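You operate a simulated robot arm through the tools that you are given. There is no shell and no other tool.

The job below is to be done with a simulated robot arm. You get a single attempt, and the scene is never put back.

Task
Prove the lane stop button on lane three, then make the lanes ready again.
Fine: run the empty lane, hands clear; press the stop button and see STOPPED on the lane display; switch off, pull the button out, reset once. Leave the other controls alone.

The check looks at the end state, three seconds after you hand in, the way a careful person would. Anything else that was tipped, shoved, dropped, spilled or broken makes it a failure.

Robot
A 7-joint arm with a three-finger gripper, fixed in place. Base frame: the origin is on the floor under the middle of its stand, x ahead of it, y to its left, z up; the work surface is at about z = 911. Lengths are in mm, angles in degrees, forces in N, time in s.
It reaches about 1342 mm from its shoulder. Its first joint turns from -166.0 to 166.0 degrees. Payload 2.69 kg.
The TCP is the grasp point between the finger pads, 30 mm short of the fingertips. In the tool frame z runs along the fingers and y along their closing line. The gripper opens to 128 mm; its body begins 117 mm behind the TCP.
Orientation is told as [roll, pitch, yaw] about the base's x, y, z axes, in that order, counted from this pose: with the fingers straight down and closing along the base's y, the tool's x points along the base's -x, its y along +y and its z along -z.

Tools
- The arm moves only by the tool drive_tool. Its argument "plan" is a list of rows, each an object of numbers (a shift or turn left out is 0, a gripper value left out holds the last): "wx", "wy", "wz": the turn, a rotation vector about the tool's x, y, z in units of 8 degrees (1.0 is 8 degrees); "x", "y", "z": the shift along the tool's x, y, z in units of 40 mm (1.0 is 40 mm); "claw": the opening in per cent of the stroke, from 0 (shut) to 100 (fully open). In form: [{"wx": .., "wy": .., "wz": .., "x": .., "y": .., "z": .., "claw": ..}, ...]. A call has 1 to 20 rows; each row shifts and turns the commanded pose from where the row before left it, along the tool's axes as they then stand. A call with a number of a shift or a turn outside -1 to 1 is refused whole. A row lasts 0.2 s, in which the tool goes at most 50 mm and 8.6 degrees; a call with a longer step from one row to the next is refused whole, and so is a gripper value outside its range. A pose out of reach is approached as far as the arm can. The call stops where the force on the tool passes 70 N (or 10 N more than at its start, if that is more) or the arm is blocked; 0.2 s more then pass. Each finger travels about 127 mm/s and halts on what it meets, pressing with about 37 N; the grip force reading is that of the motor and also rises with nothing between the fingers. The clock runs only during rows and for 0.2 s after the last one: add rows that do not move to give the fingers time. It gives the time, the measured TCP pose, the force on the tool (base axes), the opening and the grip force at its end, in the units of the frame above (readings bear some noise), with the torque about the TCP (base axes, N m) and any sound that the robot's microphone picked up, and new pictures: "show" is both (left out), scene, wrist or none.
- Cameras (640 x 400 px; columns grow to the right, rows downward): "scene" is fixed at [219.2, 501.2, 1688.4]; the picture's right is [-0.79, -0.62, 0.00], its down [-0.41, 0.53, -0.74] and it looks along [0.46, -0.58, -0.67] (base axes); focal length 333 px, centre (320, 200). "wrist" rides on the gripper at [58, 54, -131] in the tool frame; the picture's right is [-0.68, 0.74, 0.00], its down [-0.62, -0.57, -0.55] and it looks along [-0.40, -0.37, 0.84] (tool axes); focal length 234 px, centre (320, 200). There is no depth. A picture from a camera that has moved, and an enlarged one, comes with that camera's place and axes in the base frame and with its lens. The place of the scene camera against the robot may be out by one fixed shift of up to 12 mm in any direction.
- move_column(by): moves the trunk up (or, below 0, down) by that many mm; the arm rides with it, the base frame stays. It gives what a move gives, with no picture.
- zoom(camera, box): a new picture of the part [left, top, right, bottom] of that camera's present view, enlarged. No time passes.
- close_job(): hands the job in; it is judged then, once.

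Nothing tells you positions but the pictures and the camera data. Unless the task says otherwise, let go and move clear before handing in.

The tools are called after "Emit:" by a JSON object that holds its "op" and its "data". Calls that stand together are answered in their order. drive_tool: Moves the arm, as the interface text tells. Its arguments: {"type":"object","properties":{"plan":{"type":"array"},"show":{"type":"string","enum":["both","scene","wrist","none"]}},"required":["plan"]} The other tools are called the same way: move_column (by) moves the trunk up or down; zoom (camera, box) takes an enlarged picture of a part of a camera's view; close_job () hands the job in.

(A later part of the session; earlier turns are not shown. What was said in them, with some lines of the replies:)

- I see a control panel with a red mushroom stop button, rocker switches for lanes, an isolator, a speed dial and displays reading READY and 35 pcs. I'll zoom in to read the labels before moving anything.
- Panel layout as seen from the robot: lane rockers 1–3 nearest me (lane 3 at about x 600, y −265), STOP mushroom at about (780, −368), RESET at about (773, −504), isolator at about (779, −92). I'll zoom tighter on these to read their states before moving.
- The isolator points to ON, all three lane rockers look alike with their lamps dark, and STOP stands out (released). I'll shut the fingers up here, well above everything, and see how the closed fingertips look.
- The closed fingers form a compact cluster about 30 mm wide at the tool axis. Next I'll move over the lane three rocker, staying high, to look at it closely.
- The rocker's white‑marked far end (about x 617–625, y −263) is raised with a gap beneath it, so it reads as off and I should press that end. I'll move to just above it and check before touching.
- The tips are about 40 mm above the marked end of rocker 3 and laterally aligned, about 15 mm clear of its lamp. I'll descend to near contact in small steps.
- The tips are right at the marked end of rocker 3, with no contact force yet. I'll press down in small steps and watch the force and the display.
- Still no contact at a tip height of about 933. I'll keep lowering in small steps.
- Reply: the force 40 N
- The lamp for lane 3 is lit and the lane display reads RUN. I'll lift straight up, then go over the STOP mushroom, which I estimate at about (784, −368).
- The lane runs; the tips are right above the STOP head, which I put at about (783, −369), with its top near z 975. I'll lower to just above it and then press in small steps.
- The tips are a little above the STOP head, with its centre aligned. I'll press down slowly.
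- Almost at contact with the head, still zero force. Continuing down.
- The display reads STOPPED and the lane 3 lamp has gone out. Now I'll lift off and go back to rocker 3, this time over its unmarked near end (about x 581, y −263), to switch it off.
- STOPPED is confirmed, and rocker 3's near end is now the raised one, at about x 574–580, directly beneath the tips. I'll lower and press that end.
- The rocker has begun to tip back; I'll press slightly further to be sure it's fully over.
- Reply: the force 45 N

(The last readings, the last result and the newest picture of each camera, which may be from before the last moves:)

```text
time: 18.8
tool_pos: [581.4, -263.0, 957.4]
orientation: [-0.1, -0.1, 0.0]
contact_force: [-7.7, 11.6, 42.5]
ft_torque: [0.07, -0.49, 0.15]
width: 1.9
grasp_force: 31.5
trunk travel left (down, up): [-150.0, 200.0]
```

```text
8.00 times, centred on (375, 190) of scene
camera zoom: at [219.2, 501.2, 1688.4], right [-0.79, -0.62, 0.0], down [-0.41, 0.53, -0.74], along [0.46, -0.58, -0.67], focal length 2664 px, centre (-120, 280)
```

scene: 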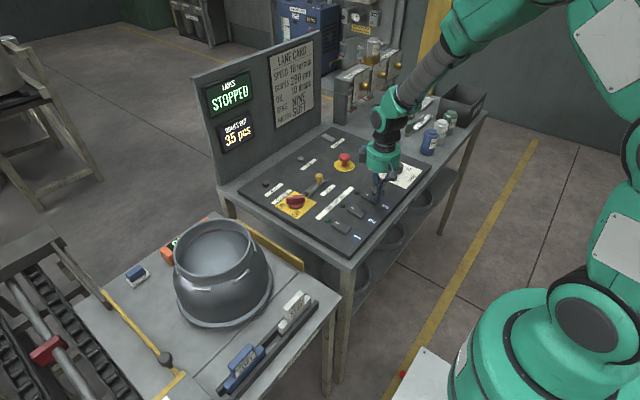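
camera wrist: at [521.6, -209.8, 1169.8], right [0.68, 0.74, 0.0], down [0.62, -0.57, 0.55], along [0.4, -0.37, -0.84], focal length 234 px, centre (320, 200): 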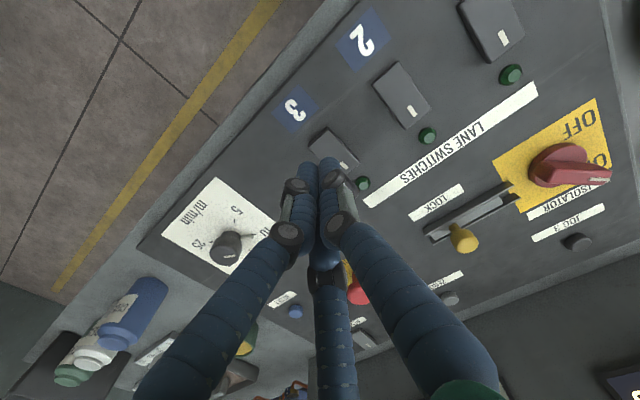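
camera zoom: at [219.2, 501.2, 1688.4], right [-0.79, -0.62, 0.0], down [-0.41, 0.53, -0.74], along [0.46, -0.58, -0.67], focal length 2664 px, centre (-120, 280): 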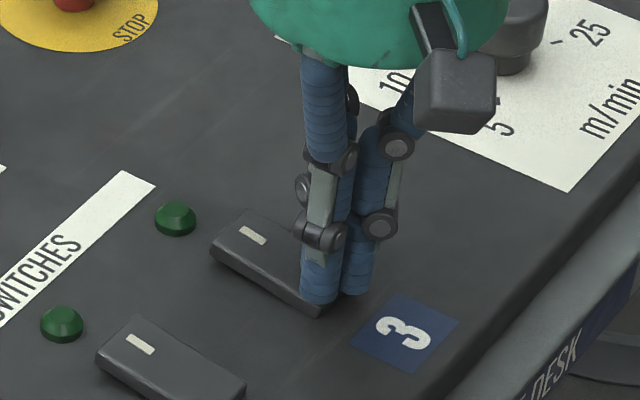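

Rocker 3 is fully over to off, pressed at about 42 N. Next I'll lift, travel back over STOP and open the fingers partway, ready to grip the mushroom head.

Emit:
{"op": "drive_tool", "data": {"plan": [{"z": -1, "claw": 0}, {"z": -1}, {"z": -1}, {"z": -0.3}, {"x": -0.84, "y": -0.438}, {"x": -0.84, "y": -0.438}, {"x": -0.84, "y": -0.438}, {"x": -0.84, "y": -0.438}, {"x": -0.84, "y": -0.438}, {"x": -0.84, "y": -0.438}, {"claw": 65}, {"claw": 65}, {"claw": 65}, {"claw": 65}]}}

Emit:
{"op": "zoom", "data": {"camera": "wrist", "box": [200, 60, 440, 240]}}

Emit:
{"op": "zoom", "data": {"camera": "scene", "box": [300, 90, 400, 210]}}

```text
time: 21.8
tool_pos: [782.9, -367.2, 1084.9]
orientation: [0.0, 0.0, 0.0]
contact_force: [0.6, 0.1, 0.2]
ft_torque: [-0.01, 0.03, -0.03]
width: 83.5
grasp_force: 0.0
trunk travel left (down, up): [-150.0, 200.0]
camera wrist: at [723.1, -313.1, 1217.1], right [0.68, 0.74, 0.0], down [0.62, -0.57, 0.55], along [0.4, -0.37, -0.84], focal length 234 px, centre (320, 200)
```

scene: 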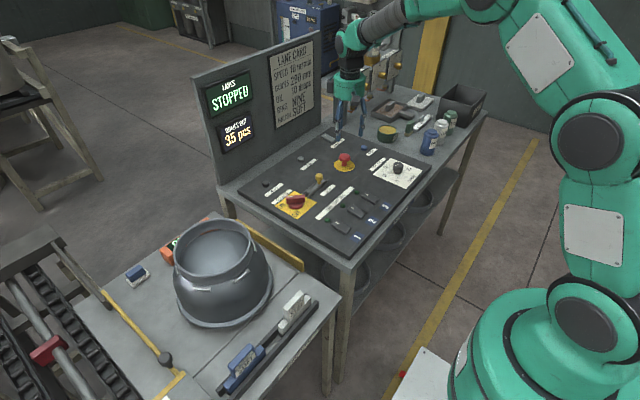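
wrist: 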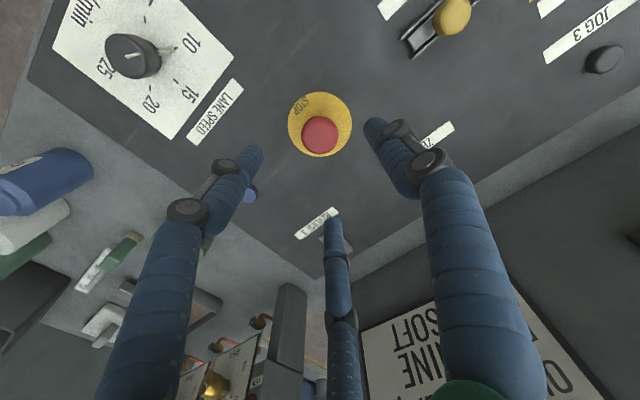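

```text
2.22 times, centred on (320, 150) of wrist
camera zoom: at [723.1, -313.1, 1217.1], right [0.68, 0.74, 0.0], down [0.62, -0.57, 0.55], along [0.4, -0.37, -0.84], focal length 520 px, centre (320, 311)
```

zoom: 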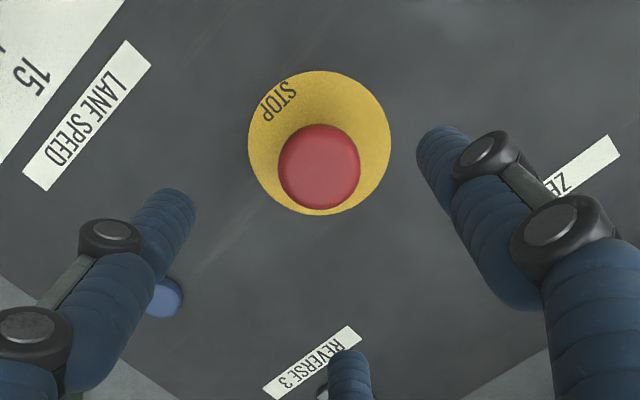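

```text
3.33 times, centred on (350, 150) of scene
camera zoom: at [219.2, 501.2, 1688.4], right [-0.79, -0.62, 0.0], down [-0.41, 0.53, -0.74], along [0.46, -0.58, -0.67], focal length 1110 px, centre (220, 367)
```

zoom: 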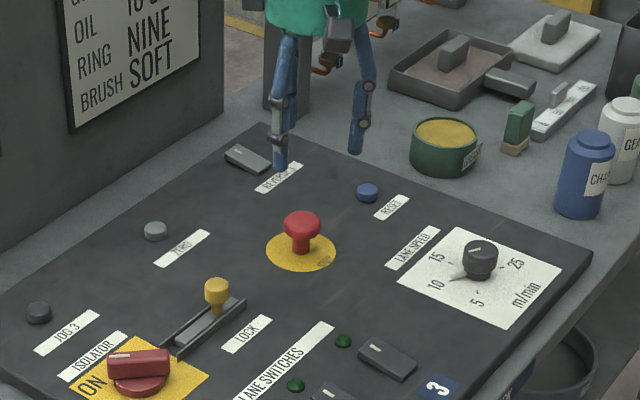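

STOP's latched head sits at about (782.5, −369), with the three fingers evenly spread around it. I'll lower the open fingers around the head, checking partway.

Emit:
{"op": "drive_tool", "data": {"plan": [{"y": -0.04, "z": 0.8, "claw": 65}, {"z": 0.8}, {"z": 0.6}, {"z": 0.3}, {}, {}]}}

Emit:
{"op": "zoom", "data": {"camera": "wrist", "box": [220, 80, 420, 230]}}

Emit:
{"op": "zoom", "data": {"camera": "scene", "box": [315, 120, 375, 180]}}

```text
time: 23.2
tool_pos: [782.4, -369.4, 987.2]
orientation: [0.0, 0.0, 0.0]
contact_force: [0.5, -0.3, 0.5]
ft_torque: [0.0, -0.01, -0.02]
width: 83.0
grasp_force: 0.1
trunk travel left (down, up): [-150.0, 200.0]
camera wrist: at [724.5, -315.6, 1117.9], right [0.68, 0.74, 0.0], down [0.62, -0.57, 0.55], along [0.4, -0.37, -0.84], focal length 234 px, centre (320, 200)
```

scene: 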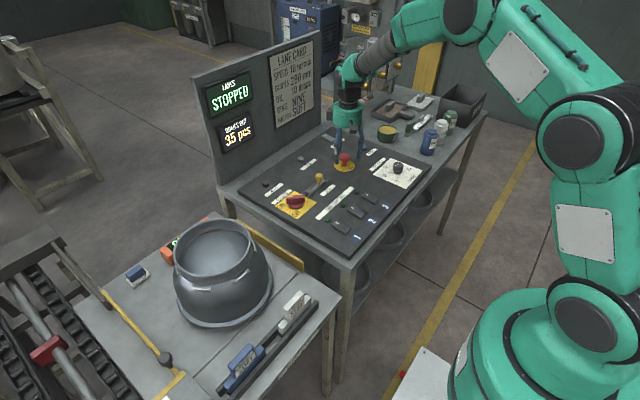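
wrist: 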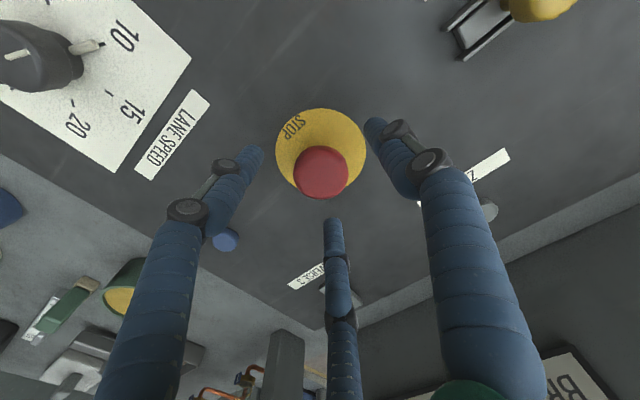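

```text
2.67 times, centred on (320, 155) of wrist
camera zoom: at [724.5, -315.6, 1117.9], right [0.68, 0.74, 0.0], down [0.62, -0.57, 0.55], along [0.4, -0.37, -0.84], focal length 624 px, centre (320, 320)
```

zoom: 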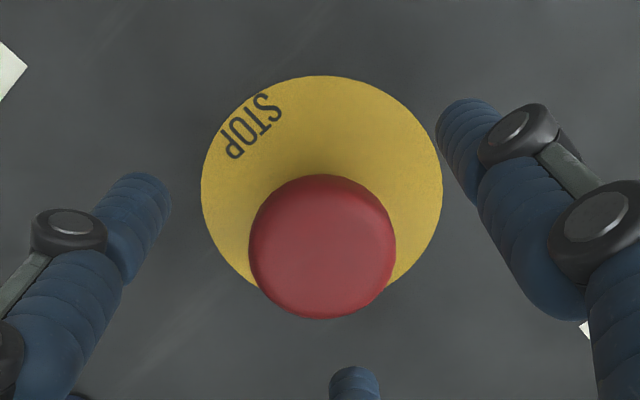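

```text
6.67 times, centred on (345, 150) of scene
camera zoom: at [219.2, 501.2, 1688.4], right [-0.79, -0.62, 0.0], down [-0.41, 0.53, -0.74], along [0.46, -0.58, -0.67], focal length 2220 px, centre (153, 533)
```

zoom: 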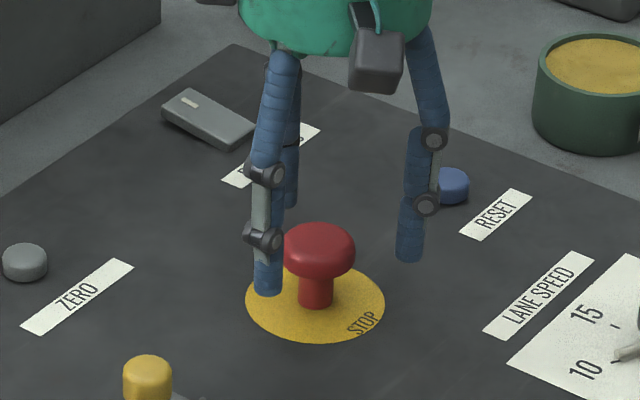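

The fingers straddle the head evenly. I'll go down about 24 mm more so the tips sit below the head's widest part but above the panel (about z 922), then close on it.

Emit:
{"op": "drive_tool", "data": {"plan": [{"z": 0.3, "claw": 65}, {"z": 0.2}, {"z": 0.1}, {}, {}]}}

Emit:
{"op": "zoom", "data": {"camera": "scene", "box": [315, 120, 375, 180]}}

Emit:
{"op": "zoom", "data": {"camera": "wrist", "box": [220, 80, 420, 230]}}

```text
time: 24.4
tool_pos: [782.4, -370.3, 963.2]
orientation: [0.0, 0.0, 0.0]
contact_force: [-1.0, 0.1, 0.0]
ft_torque: [0.0, 0.01, 0.0]
width: 83.0
grasp_force: 0.1
trunk travel left (down, up): [-150.0, 200.0]
camera wrist: at [723.6, -316.0, 1095.0], right [0.68, 0.74, 0.0], down [0.62, -0.57, 0.55], along [0.4, -0.37, -0.84], focal length 234 px, centre (320, 200)
```

scene: 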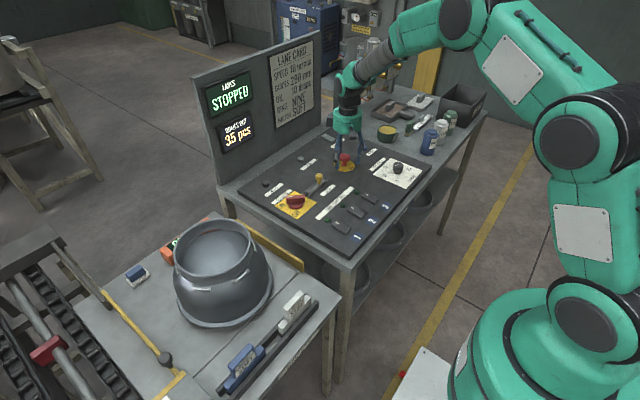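
wrist: 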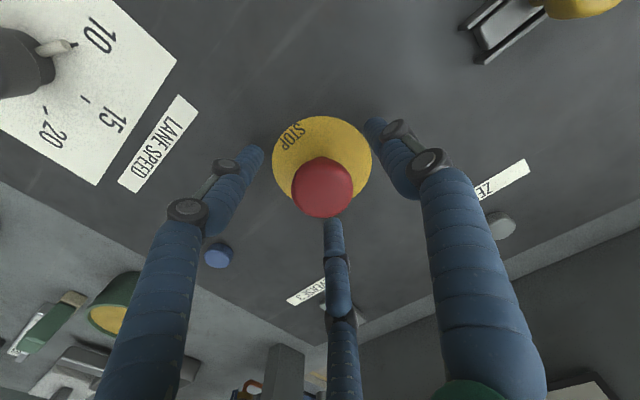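

```text
6.67 times, centred on (345, 150) of scene
camera zoom: at [219.2, 501.2, 1688.4], right [-0.79, -0.62, 0.0], down [-0.41, 0.53, -0.74], along [0.46, -0.58, -0.67], focal length 2220 px, centre (153, 533)
```

zoom: 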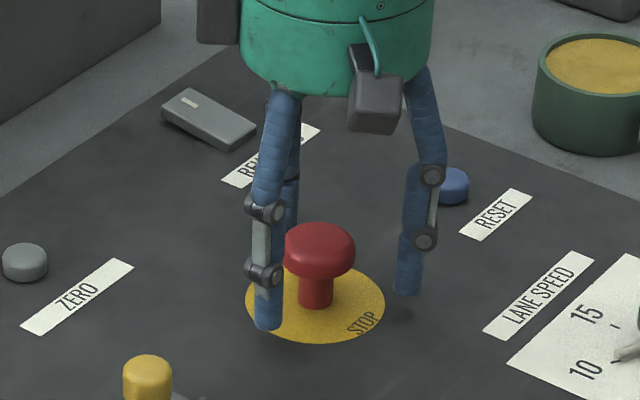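

```text
2.67 times, centred on (320, 155) of wrist
camera zoom: at [723.6, -316.0, 1095.0], right [0.68, 0.74, 0.0], down [0.62, -0.57, 0.55], along [0.4, -0.37, -0.84], focal length 624 px, centre (320, 320)
```

zoom: 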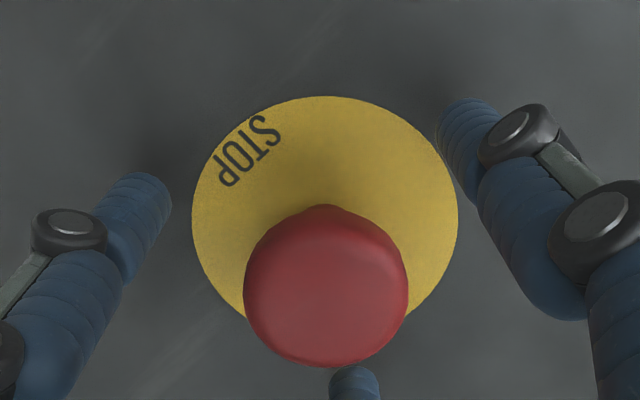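

The fingers are around the head with the tips just above the panel. Closing on the head now.

Emit:
{"op": "drive_tool", "data": {"plan": [{"claw": 40}, {"claw": 25}, {"claw": 10}, {"claw": 10}, {"claw": 10}]}}

Emit:
{"op": "zoom", "data": {"camera": "scene", "box": [315, 120, 375, 180]}}

```text
time: 25.6
tool_pos: [784.5, -370.8, 964.7]
orientation: [0.0, -0.1, 0.1]
contact_force: [25.4, -4.0, -1.6]
ft_torque: [-0.01, -0.38, -0.01]
width: 39.7
grasp_force: 44.8
trunk travel left (down, up): [-150.0, 200.0]
camera wrist: at [725.5, -316.2, 1095.1], right [0.68, 0.74, 0.0], down [0.61, -0.57, 0.55], along [0.41, -0.37, -0.84], focal length 234 px, centre (320, 200)
```

scene: 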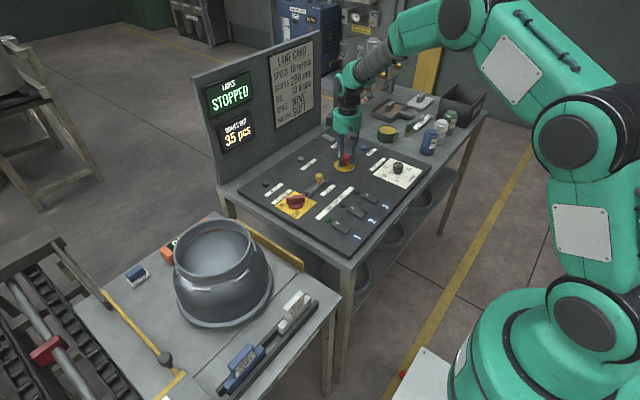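
wrist: 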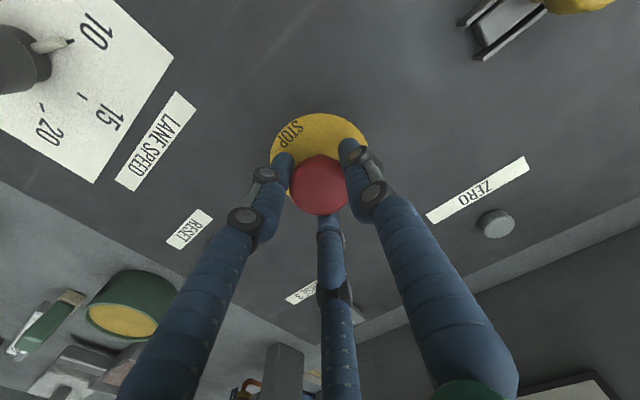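

```text
6.67 times, centred on (345, 150) of scene
camera zoom: at [219.2, 501.2, 1688.4], right [-0.79, -0.62, 0.0], down [-0.41, 0.53, -0.74], along [0.46, -0.58, -0.67], focal length 2220 px, centre (153, 533)
```

zoom: 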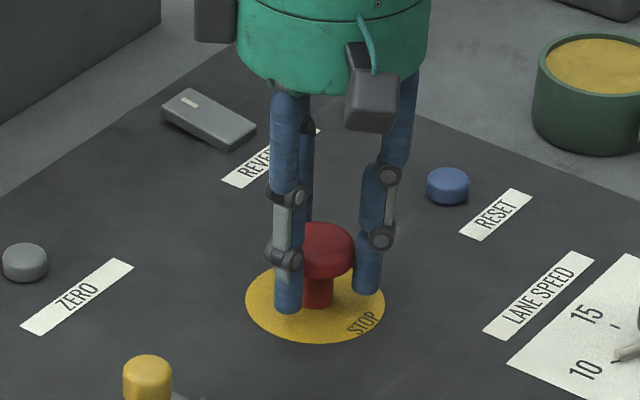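

I have the head gripped (width about 40 mm) with a slight sideways load, so I'll ease over 2 mm toward +x. Then I'll pull up gently in small steps.

Emit:
{"op": "drive_tool", "data": {"plan": [{"x": -0.06, "claw": 10}, {"z": -0.05}, {"z": -0.05}, {"z": -0.05}, {}], "show": "scene"}}

Emit:
{"op": "zoom", "data": {"camera": "scene", "box": [315, 120, 375, 180]}}

```text
time: 26.8
tool_pos: [784.4, -370.4, 969.8]
orientation: [0.0, -0.1, 0.0]
contact_force: [4.5, 3.9, 3.0]
ft_torque: [0.03, -0.04, 0.08]
width: 39.0
grasp_force: 44.7
trunk travel left (down, up): [-150.0, 200.0]
```

scene: 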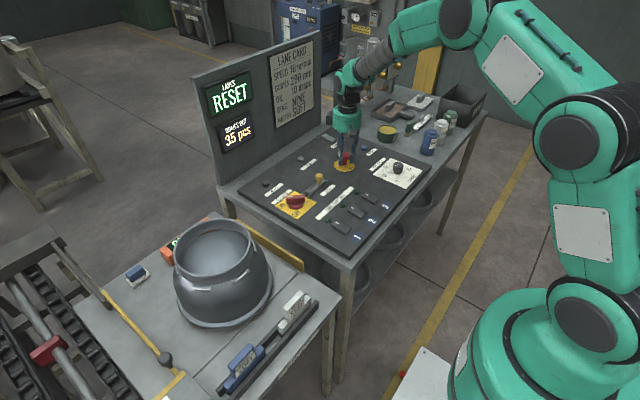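

```text
6.67 times, centred on (345, 150) of scene
camera zoom: at [219.2, 501.2, 1688.4], right [-0.79, -0.62, 0.0], down [-0.41, 0.53, -0.74], along [0.46, -0.58, -0.67], focal length 2220 px, centre (153, 533)
```

zoom: 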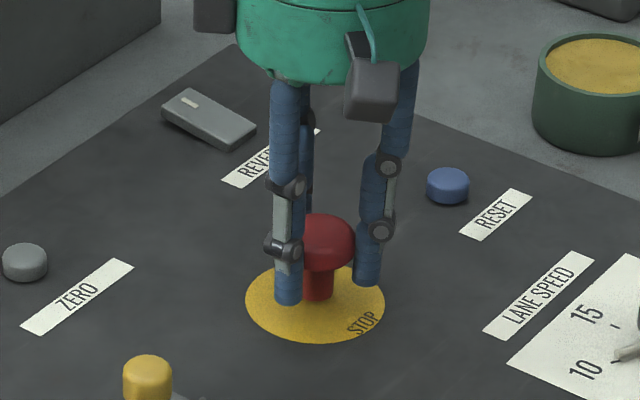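

The display now asks for RESET, so the button has released. I'll pull another 2 mm or so to be sure it is fully out, then open and back off upward.

Emit:
{"op": "drive_tool", "data": {"plan": [{"z": -0.05, "claw": 10}, {"z": -0.03}, {}], "show": "scene"}}

Emit:
{"op": "zoom", "data": {"camera": "scene", "box": [315, 120, 375, 180]}}

```text
time: 27.6
tool_pos: [785.3, -371.2, 972.1]
orientation: [-0.1, 0.1, 0.0]
contact_force: [1.9, 6.0, -1.7]
ft_torque: [0.08, -0.03, 0.0]
width: 39.4
grasp_force: 44.9
trunk travel left (down, up): [-150.0, 200.0]
```

scene: 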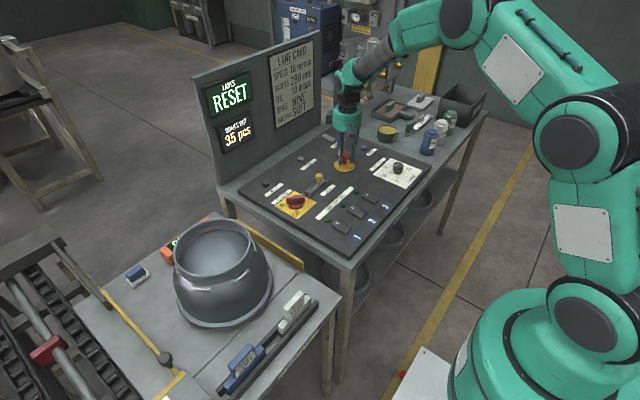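

```text
6.67 times, centred on (345, 150) of scene
camera zoom: at [219.2, 501.2, 1688.4], right [-0.79, -0.62, 0.0], down [-0.41, 0.53, -0.74], along [0.46, -0.58, -0.67], focal length 2220 px, centre (153, 533)
```

zoom: 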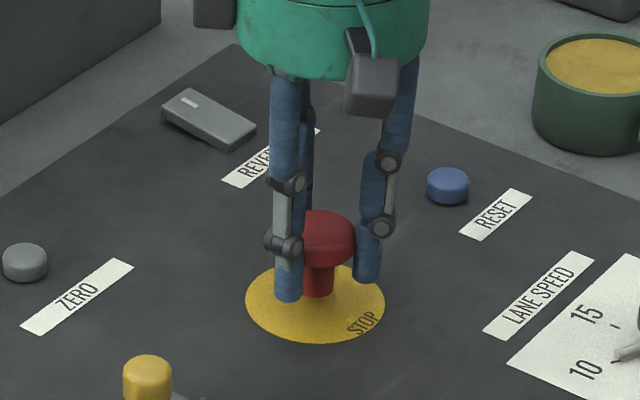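

The head is back to its original height relative to the yellow disc, so the button is fully out. Opening the fingers and then rising straight up.

Emit:
{"op": "drive_tool", "data": {"plan": [{"claw": 30}, {"claw": 50}, {"claw": 65}, {"claw": 65}, {"claw": 65}], "show": "scene"}}

Emit:
{"op": "zoom", "data": {"camera": "scene", "box": [315, 120, 375, 180]}}

```text
time: 28.8
tool_pos: [785.8, -370.5, 972.1]
orientation: [0.0, 0.1, 0.1]
contact_force: [-0.3, 0.1, -0.4]
ft_torque: [0.02, 0.03, 0.04]
width: 83.3
grasp_force: 0.0
trunk travel left (down, up): [-150.0, 200.0]
```

scene: 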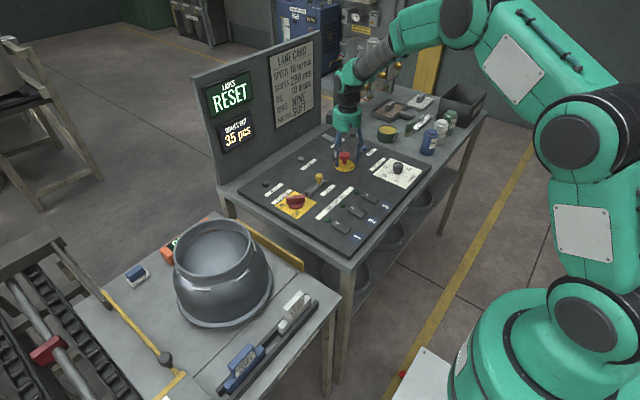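

```text
6.67 times, centred on (345, 150) of scene
camera zoom: at [219.2, 501.2, 1688.4], right [-0.79, -0.62, 0.0], down [-0.41, 0.53, -0.74], along [0.46, -0.58, -0.67], focal length 2220 px, centre (153, 533)
```

zoom: 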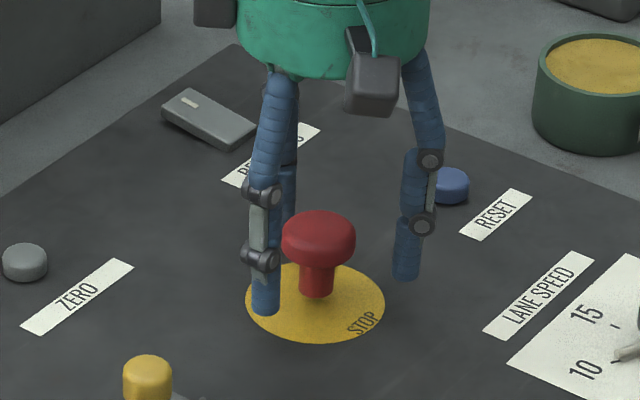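

The fingers are clear and the button stays out. I'll rise, shut the fingers, and move over the blue RESET button at about (778, −504).

Emit:
{"op": "drive_tool", "data": {"plan": [{"z": -0.8, "claw": 65}, {"z": -1}, {"z": -1}, {"z": -0.2, "claw": 0}, {"claw": 0}, {"claw": 0}, {"x": 0.05, "y": -0.84}, {"x": 0.05, "y": -0.84}, {"x": 0.05, "y": -0.84}, {"x": 0.05, "y": -0.82}, {}]}}

Emit:
{"op": "zoom", "data": {"camera": "wrist", "box": [240, 60, 400, 180]}}

Emit:
{"op": "zoom", "data": {"camera": "scene", "box": [310, 90, 410, 190]}}

```text
time: 31.2
tool_pos: [776.3, -505.4, 1092.2]
orientation: [0.0, 0.0, 0.0]
contact_force: [0.0, -0.6, -0.6]
ft_torque: [0.01, 0.01, 0.01]
width: 2.1
grasp_force: 31.8
trunk travel left (down, up): [-150.0, 200.0]
camera wrist: at [717.8, -450.8, 1222.7], right [0.68, 0.74, 0.0], down [0.62, -0.57, 0.55], along [0.4, -0.37, -0.84], focal length 234 px, centre (320, 200)
```

scene: 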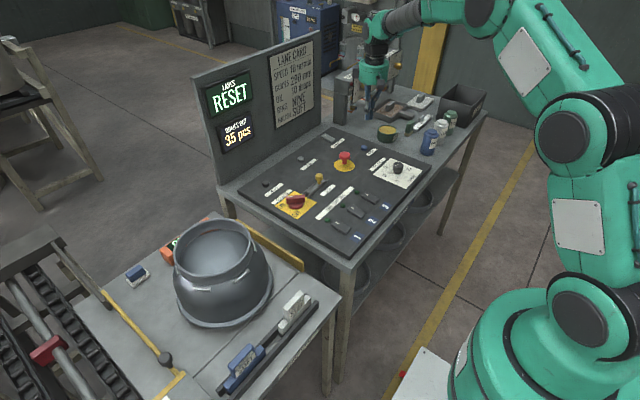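
wrist: 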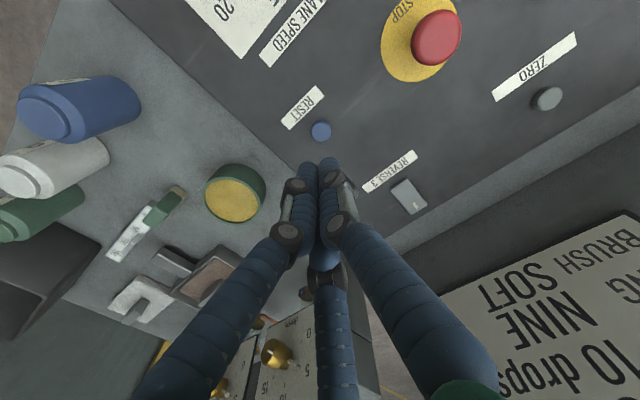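

```text
3.33 times, centred on (320, 120) of wrist
camera zoom: at [717.8, -450.8, 1222.7], right [0.68, 0.74, 0.0], down [0.62, -0.57, 0.55], along [0.4, -0.37, -0.84], focal length 781 px, centre (320, 467)
```

zoom: 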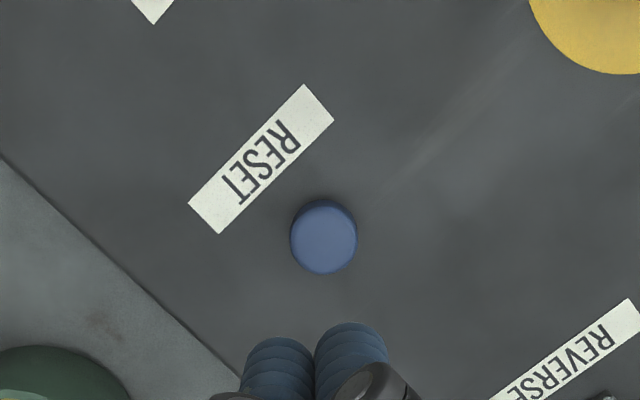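

```text
4.00 times, centred on (360, 140) of scene
camera zoom: at [219.2, 501.2, 1688.4], right [-0.79, -0.62, 0.0], down [-0.41, 0.53, -0.74], along [0.46, -0.58, -0.67], focal length 1332 px, centre (160, 440)
```

zoom: 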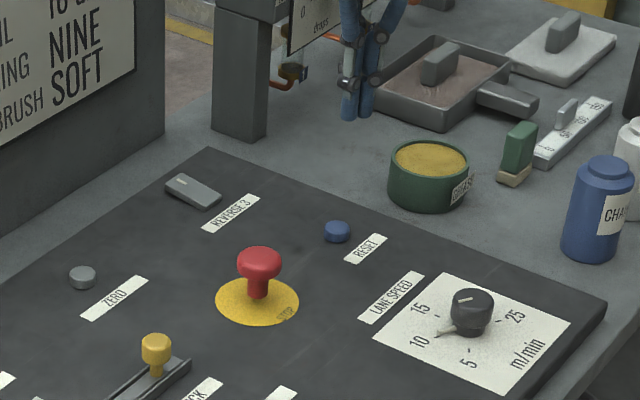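

RESET sits at about (782.5, −509.5), roughly 24 mm across; the display still asks for RESET. I'll correct by about 6 mm and lower to just above it.

Emit:
{"op": "drive_tool", "data": {"plan": [{"x": -0.157, "y": -0.11, "z": 0.8, "claw": 0}, {"z": 0.9}, {"z": 0.7}, {"z": 0.3}, {"z": 0.15}, {}, {}]}}

Emit:
{"op": "zoom", "data": {"camera": "scene", "box": [335, 110, 395, 170]}}

Emit:
{"op": "zoom", "data": {"camera": "wrist", "box": [260, 100, 380, 200]}}

```text
time: 32.8
tool_pos: [782.4, -508.2, 978.0]
orientation: [0.0, 0.1, 0.0]
contact_force: [0.0, -0.7, 0.2]
ft_torque: [-0.01, -0.02, -0.01]
width: 2.1
grasp_force: 31.8
trunk travel left (down, up): [-150.0, 200.0]
camera wrist: at [725.0, -455.1, 1109.0], right [0.68, 0.74, 0.0], down [0.62, -0.57, 0.55], along [0.4, -0.37, -0.84], focal length 234 px, centre (320, 200)
```

scene: 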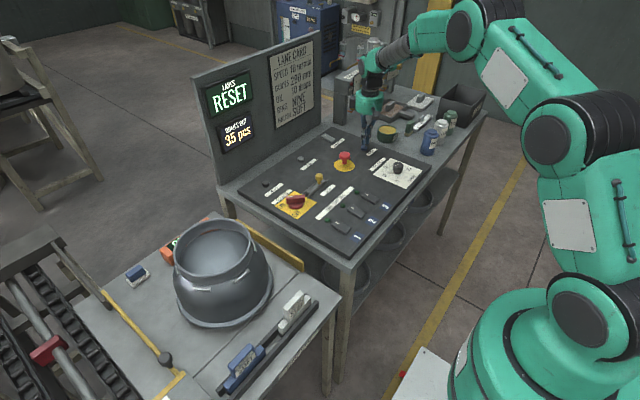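
wrist: 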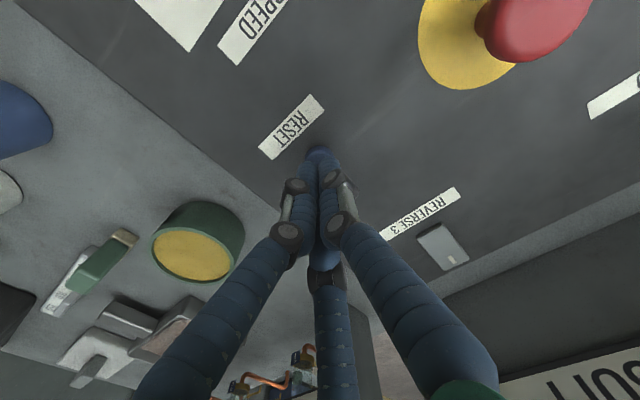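

```text
6.67 times, centred on (365, 140) of scene
camera zoom: at [219.2, 501.2, 1688.4], right [-0.79, -0.62, 0.0], down [-0.41, 0.53, -0.74], along [0.46, -0.58, -0.67], focal length 2220 px, centre (20, 600)
```

zoom: 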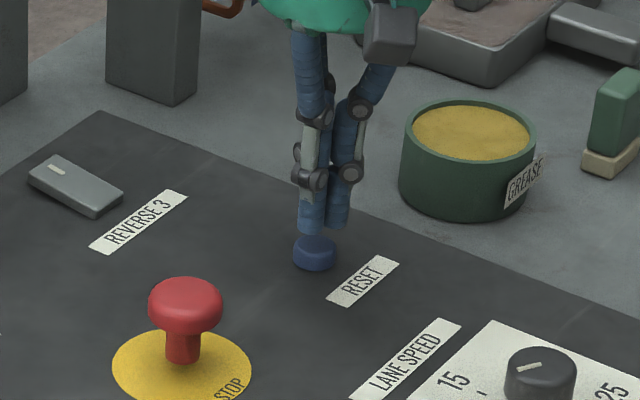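

```text
4.00 times, centred on (320, 150) of wrist
camera zoom: at [725.0, -455.1, 1109.0], right [0.68, 0.74, 0.0], down [0.62, -0.57, 0.55], along [0.4, -0.37, -0.84], focal length 937 px, centre (320, 400)
```

zoom: 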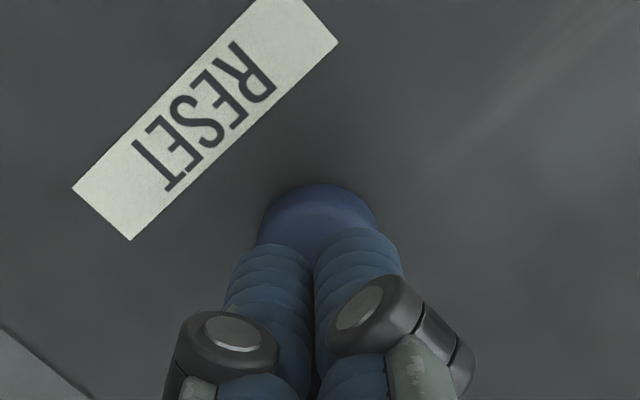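

The tips are centred over RESET with the display still on RESET. I'll press it once, slowly.

Emit:
{"op": "drive_tool", "data": {"plan": [{"z": 0.1, "claw": 0}, {"z": 0.1}, {"z": 0.08}, {"z": 0.06}, {}], "show": "scene"}}

Emit:
{"op": "zoom", "data": {"camera": "scene", "box": [335, 110, 395, 170]}}

```text
time: 34.0
tool_pos: [782.7, -506.7, 964.2]
orientation: [-0.1, -0.1, 0.0]
contact_force: [-0.2, -0.2, 0.4]
ft_torque: [-0.01, -0.03, 0.05]
width: 2.2
grasp_force: 31.4
trunk travel left (down, up): [-150.0, 200.0]
```

scene: 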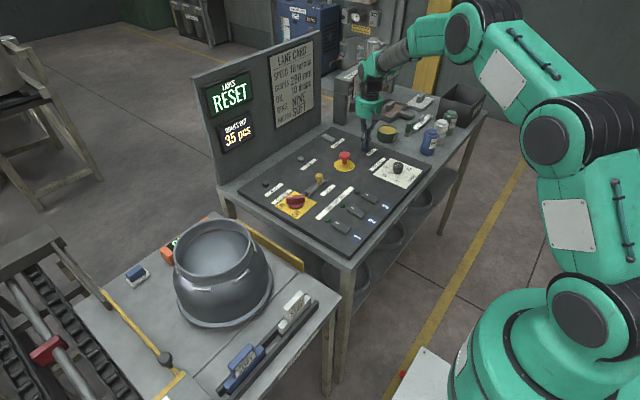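

```text
6.67 times, centred on (365, 140) of scene
camera zoom: at [219.2, 501.2, 1688.4], right [-0.79, -0.62, 0.0], down [-0.41, 0.53, -0.74], along [0.46, -0.58, -0.67], focal length 2220 px, centre (20, 600)
```

zoom: 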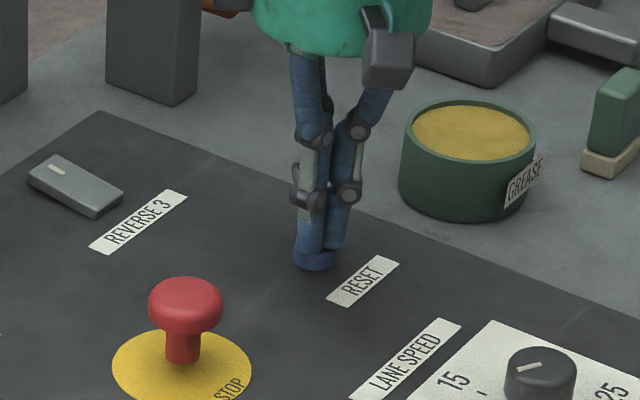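

Nearly touching, with no force yet. Continuing the same press.

Emit:
{"op": "drive_tool", "data": {"plan": [{"z": 0.06, "claw": 0}, {"z": 0.06}, {"z": 0.04}, {}], "show": "scene"}}

Emit:
{"op": "zoom", "data": {"camera": "scene", "box": [335, 110, 395, 170]}}

```text
time: 35.0
tool_pos: [783.4, -509.2, 958.5]
orientation: [0.0, 0.0, -0.1]
contact_force: [0.0, -0.9, 1.5]
ft_torque: [-0.01, 0.05, 0.01]
width: 1.9
grasp_force: 32.0
trunk travel left (down, up): [-150.0, 200.0]
```

scene: 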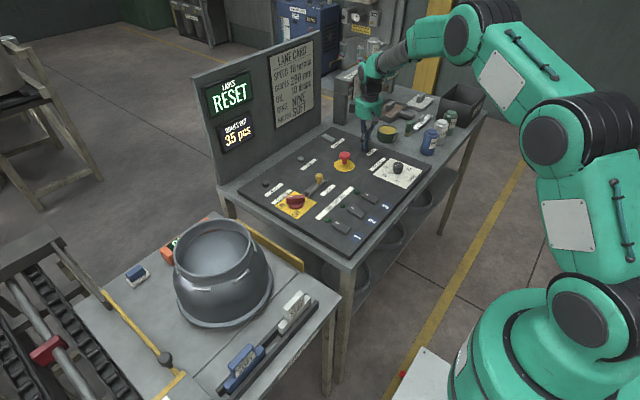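

```text
6.67 times, centred on (365, 140) of scene
camera zoom: at [219.2, 501.2, 1688.4], right [-0.79, -0.62, 0.0], down [-0.41, 0.53, -0.74], along [0.46, -0.58, -0.67], focal length 2220 px, centre (20, 600)
```

zoom: 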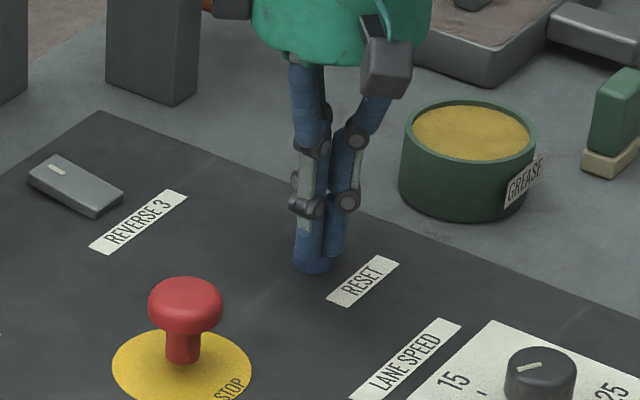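

Emit:
{"op": "drive_tool", "data": {"plan": [{"z": 0.04, "claw": 0}, {"z": 0.04}, {}], "show": "scene"}}

Emit:
{"op": "zoom", "data": {"camera": "scene", "box": [335, 110, 395, 170]}}

```text
time: 35.8
tool_pos: [784.0, -507.4, 955.2]
orientation: [0.0, 0.0, -0.1]
contact_force: [0.7, -1.1, 6.6]
ft_torque: [-0.04, 0.01, -0.01]
width: 5.9
grasp_force: 31.8
trunk travel left (down, up): [-150.0, 200.0]
heard: click
```

scene: 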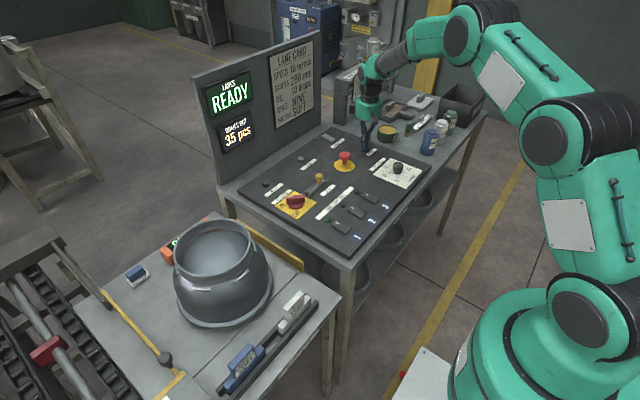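

```text
6.67 times, centred on (365, 140) of scene
camera zoom: at [219.2, 501.2, 1688.4], right [-0.79, -0.62, 0.0], down [-0.41, 0.53, -0.74], along [0.46, -0.58, -0.67], focal length 2220 px, centre (20, 600)
```

zoom: 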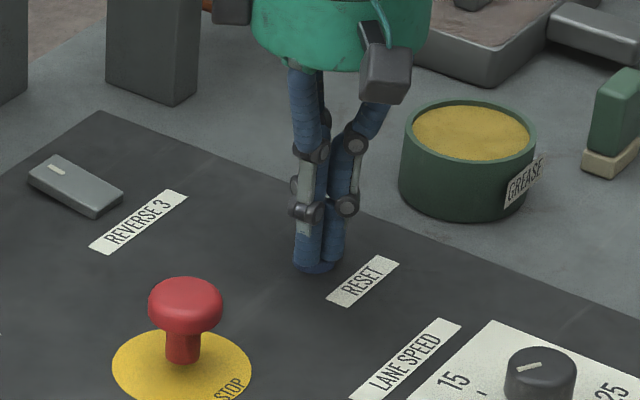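

A click sounded and the display reads READY. I'll lift straight off so RESET is pressed only once, and move clear.

Emit:
{"op": "drive_tool", "data": {"plan": [{"z": -0.6, "claw": 0}, {"z": -1}, {"z": -1}, {"z": -1}, {"z": -1}, {"z": -0.8, "x": 0.6}, {"x": 0.9}, {"x": 0.9}, {"x": 0.9}, {"x": 0.9}, {"x": 0.9}, {}]}}

Emit:
{"op": "zoom", "data": {"camera": "scene", "box": [240, 120, 440, 260]}}

Emit:
{"op": "zoom", "data": {"camera": "scene", "box": [190, 60, 270, 160]}}

Emit:
{"op": "zoom", "data": {"camera": "scene", "box": [320, 130, 400, 220]}}

```text
time: 38.4
tool_pos: [578.5, -508.3, 1172.7]
orientation: [0.1, 0.0, 0.0]
contact_force: [-0.9, 0.0, 0.2]
ft_torque: [-0.03, -0.05, 0.02]
width: 2.1
grasp_force: 31.2
trunk travel left (down, up): [-150.0, 200.0]
camera wrist: at [519.5, -454.5, 1304.2], right [0.68, 0.74, 0.0], down [0.62, -0.57, 0.55], along [0.4, -0.37, -0.84], focal length 234 px, centre (320, 200)
```

scene: 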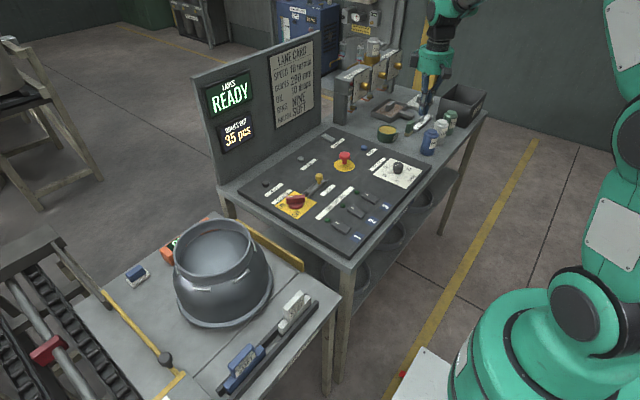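
wrist: 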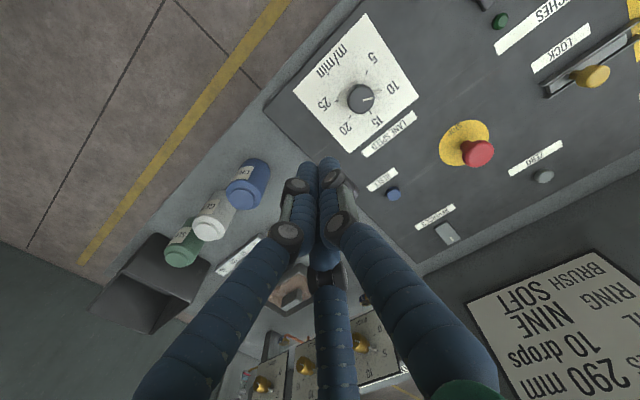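

```text
2.86 times, centred on (340, 190) of scene
camera zoom: at [219.2, 501.2, 1688.4], right [-0.79, -0.62, 0.0], down [-0.41, 0.53, -0.74], along [0.46, -0.58, -0.67], focal length 952 px, centre (263, 229)
```

zoom: 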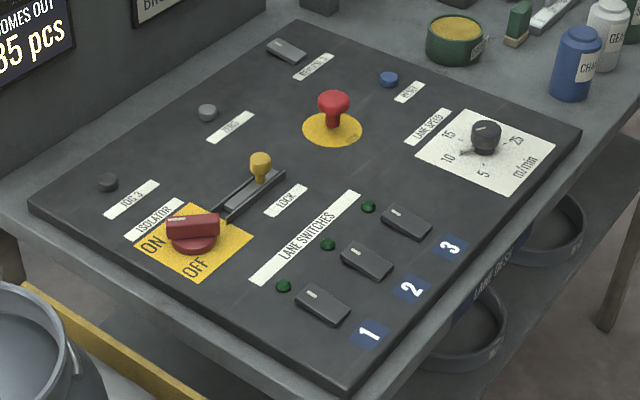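

```text
4.00 times, centred on (230, 110) of scene
camera zoom: at [219.2, 501.2, 1688.4], right [-0.79, -0.62, 0.0], down [-0.41, 0.53, -0.74], along [0.46, -0.58, -0.67], focal length 1332 px, centre (680, 560)
```

zoom: 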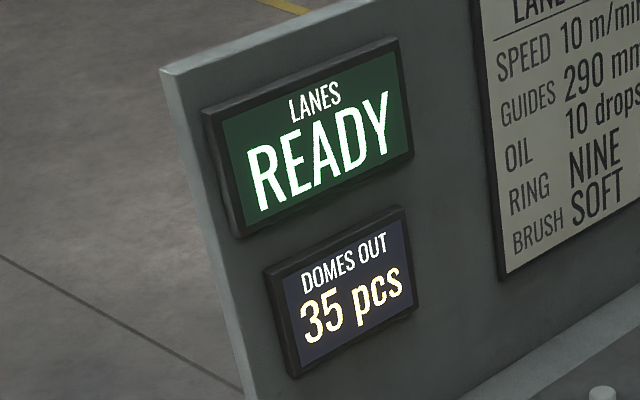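

```text
4.44 times, centred on (360, 175) of scene
camera zoom: at [219.2, 501.2, 1688.4], right [-0.79, -0.62, 0.0], down [-0.41, 0.53, -0.74], along [0.46, -0.58, -0.67], focal length 1480 px, centre (142, 311)
```

zoom: 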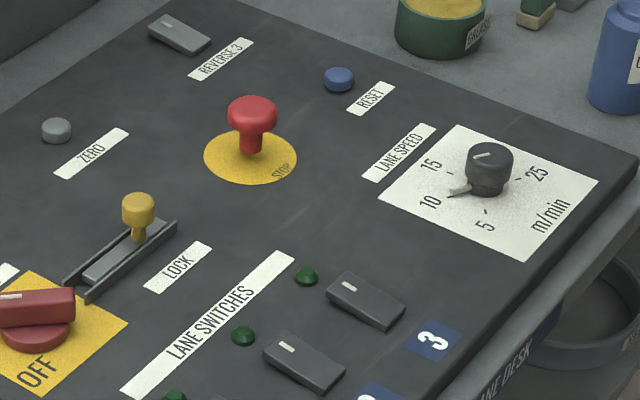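

The lane display reads READY, rocker 3 is off with its lamp dark, STOP is out, RESET has sprung back, and the other controls look as they did at the start. The arm is raised well clear, so I'm handing in.

Emit:
{"op": "close_job", "data": {}}

```text
The job is handed in.
```

The lane three stop button works, and the lanes are ready again. I've handed the job in but haven't seen the check's result.

1. **Run:** I switched lane three on. Its lamp lit and the lane display read RUN. I couldn't confirm from the pictures that the lane was empty; the DOMES OUT count stayed at 35 throughout.
2. **Stop:** I pressed the stop button. The display read STOPPED and the lamp went out.
3. **Make ready:** I switched lane three off, pulled the button fully out, and pressed reset once. The display went to READY.

I touched only the lane three switch, the stop button and reset. In the last pictures the other controls looked the same as at the start, nothing was knocked over, and the arm was raised clear of the desk.
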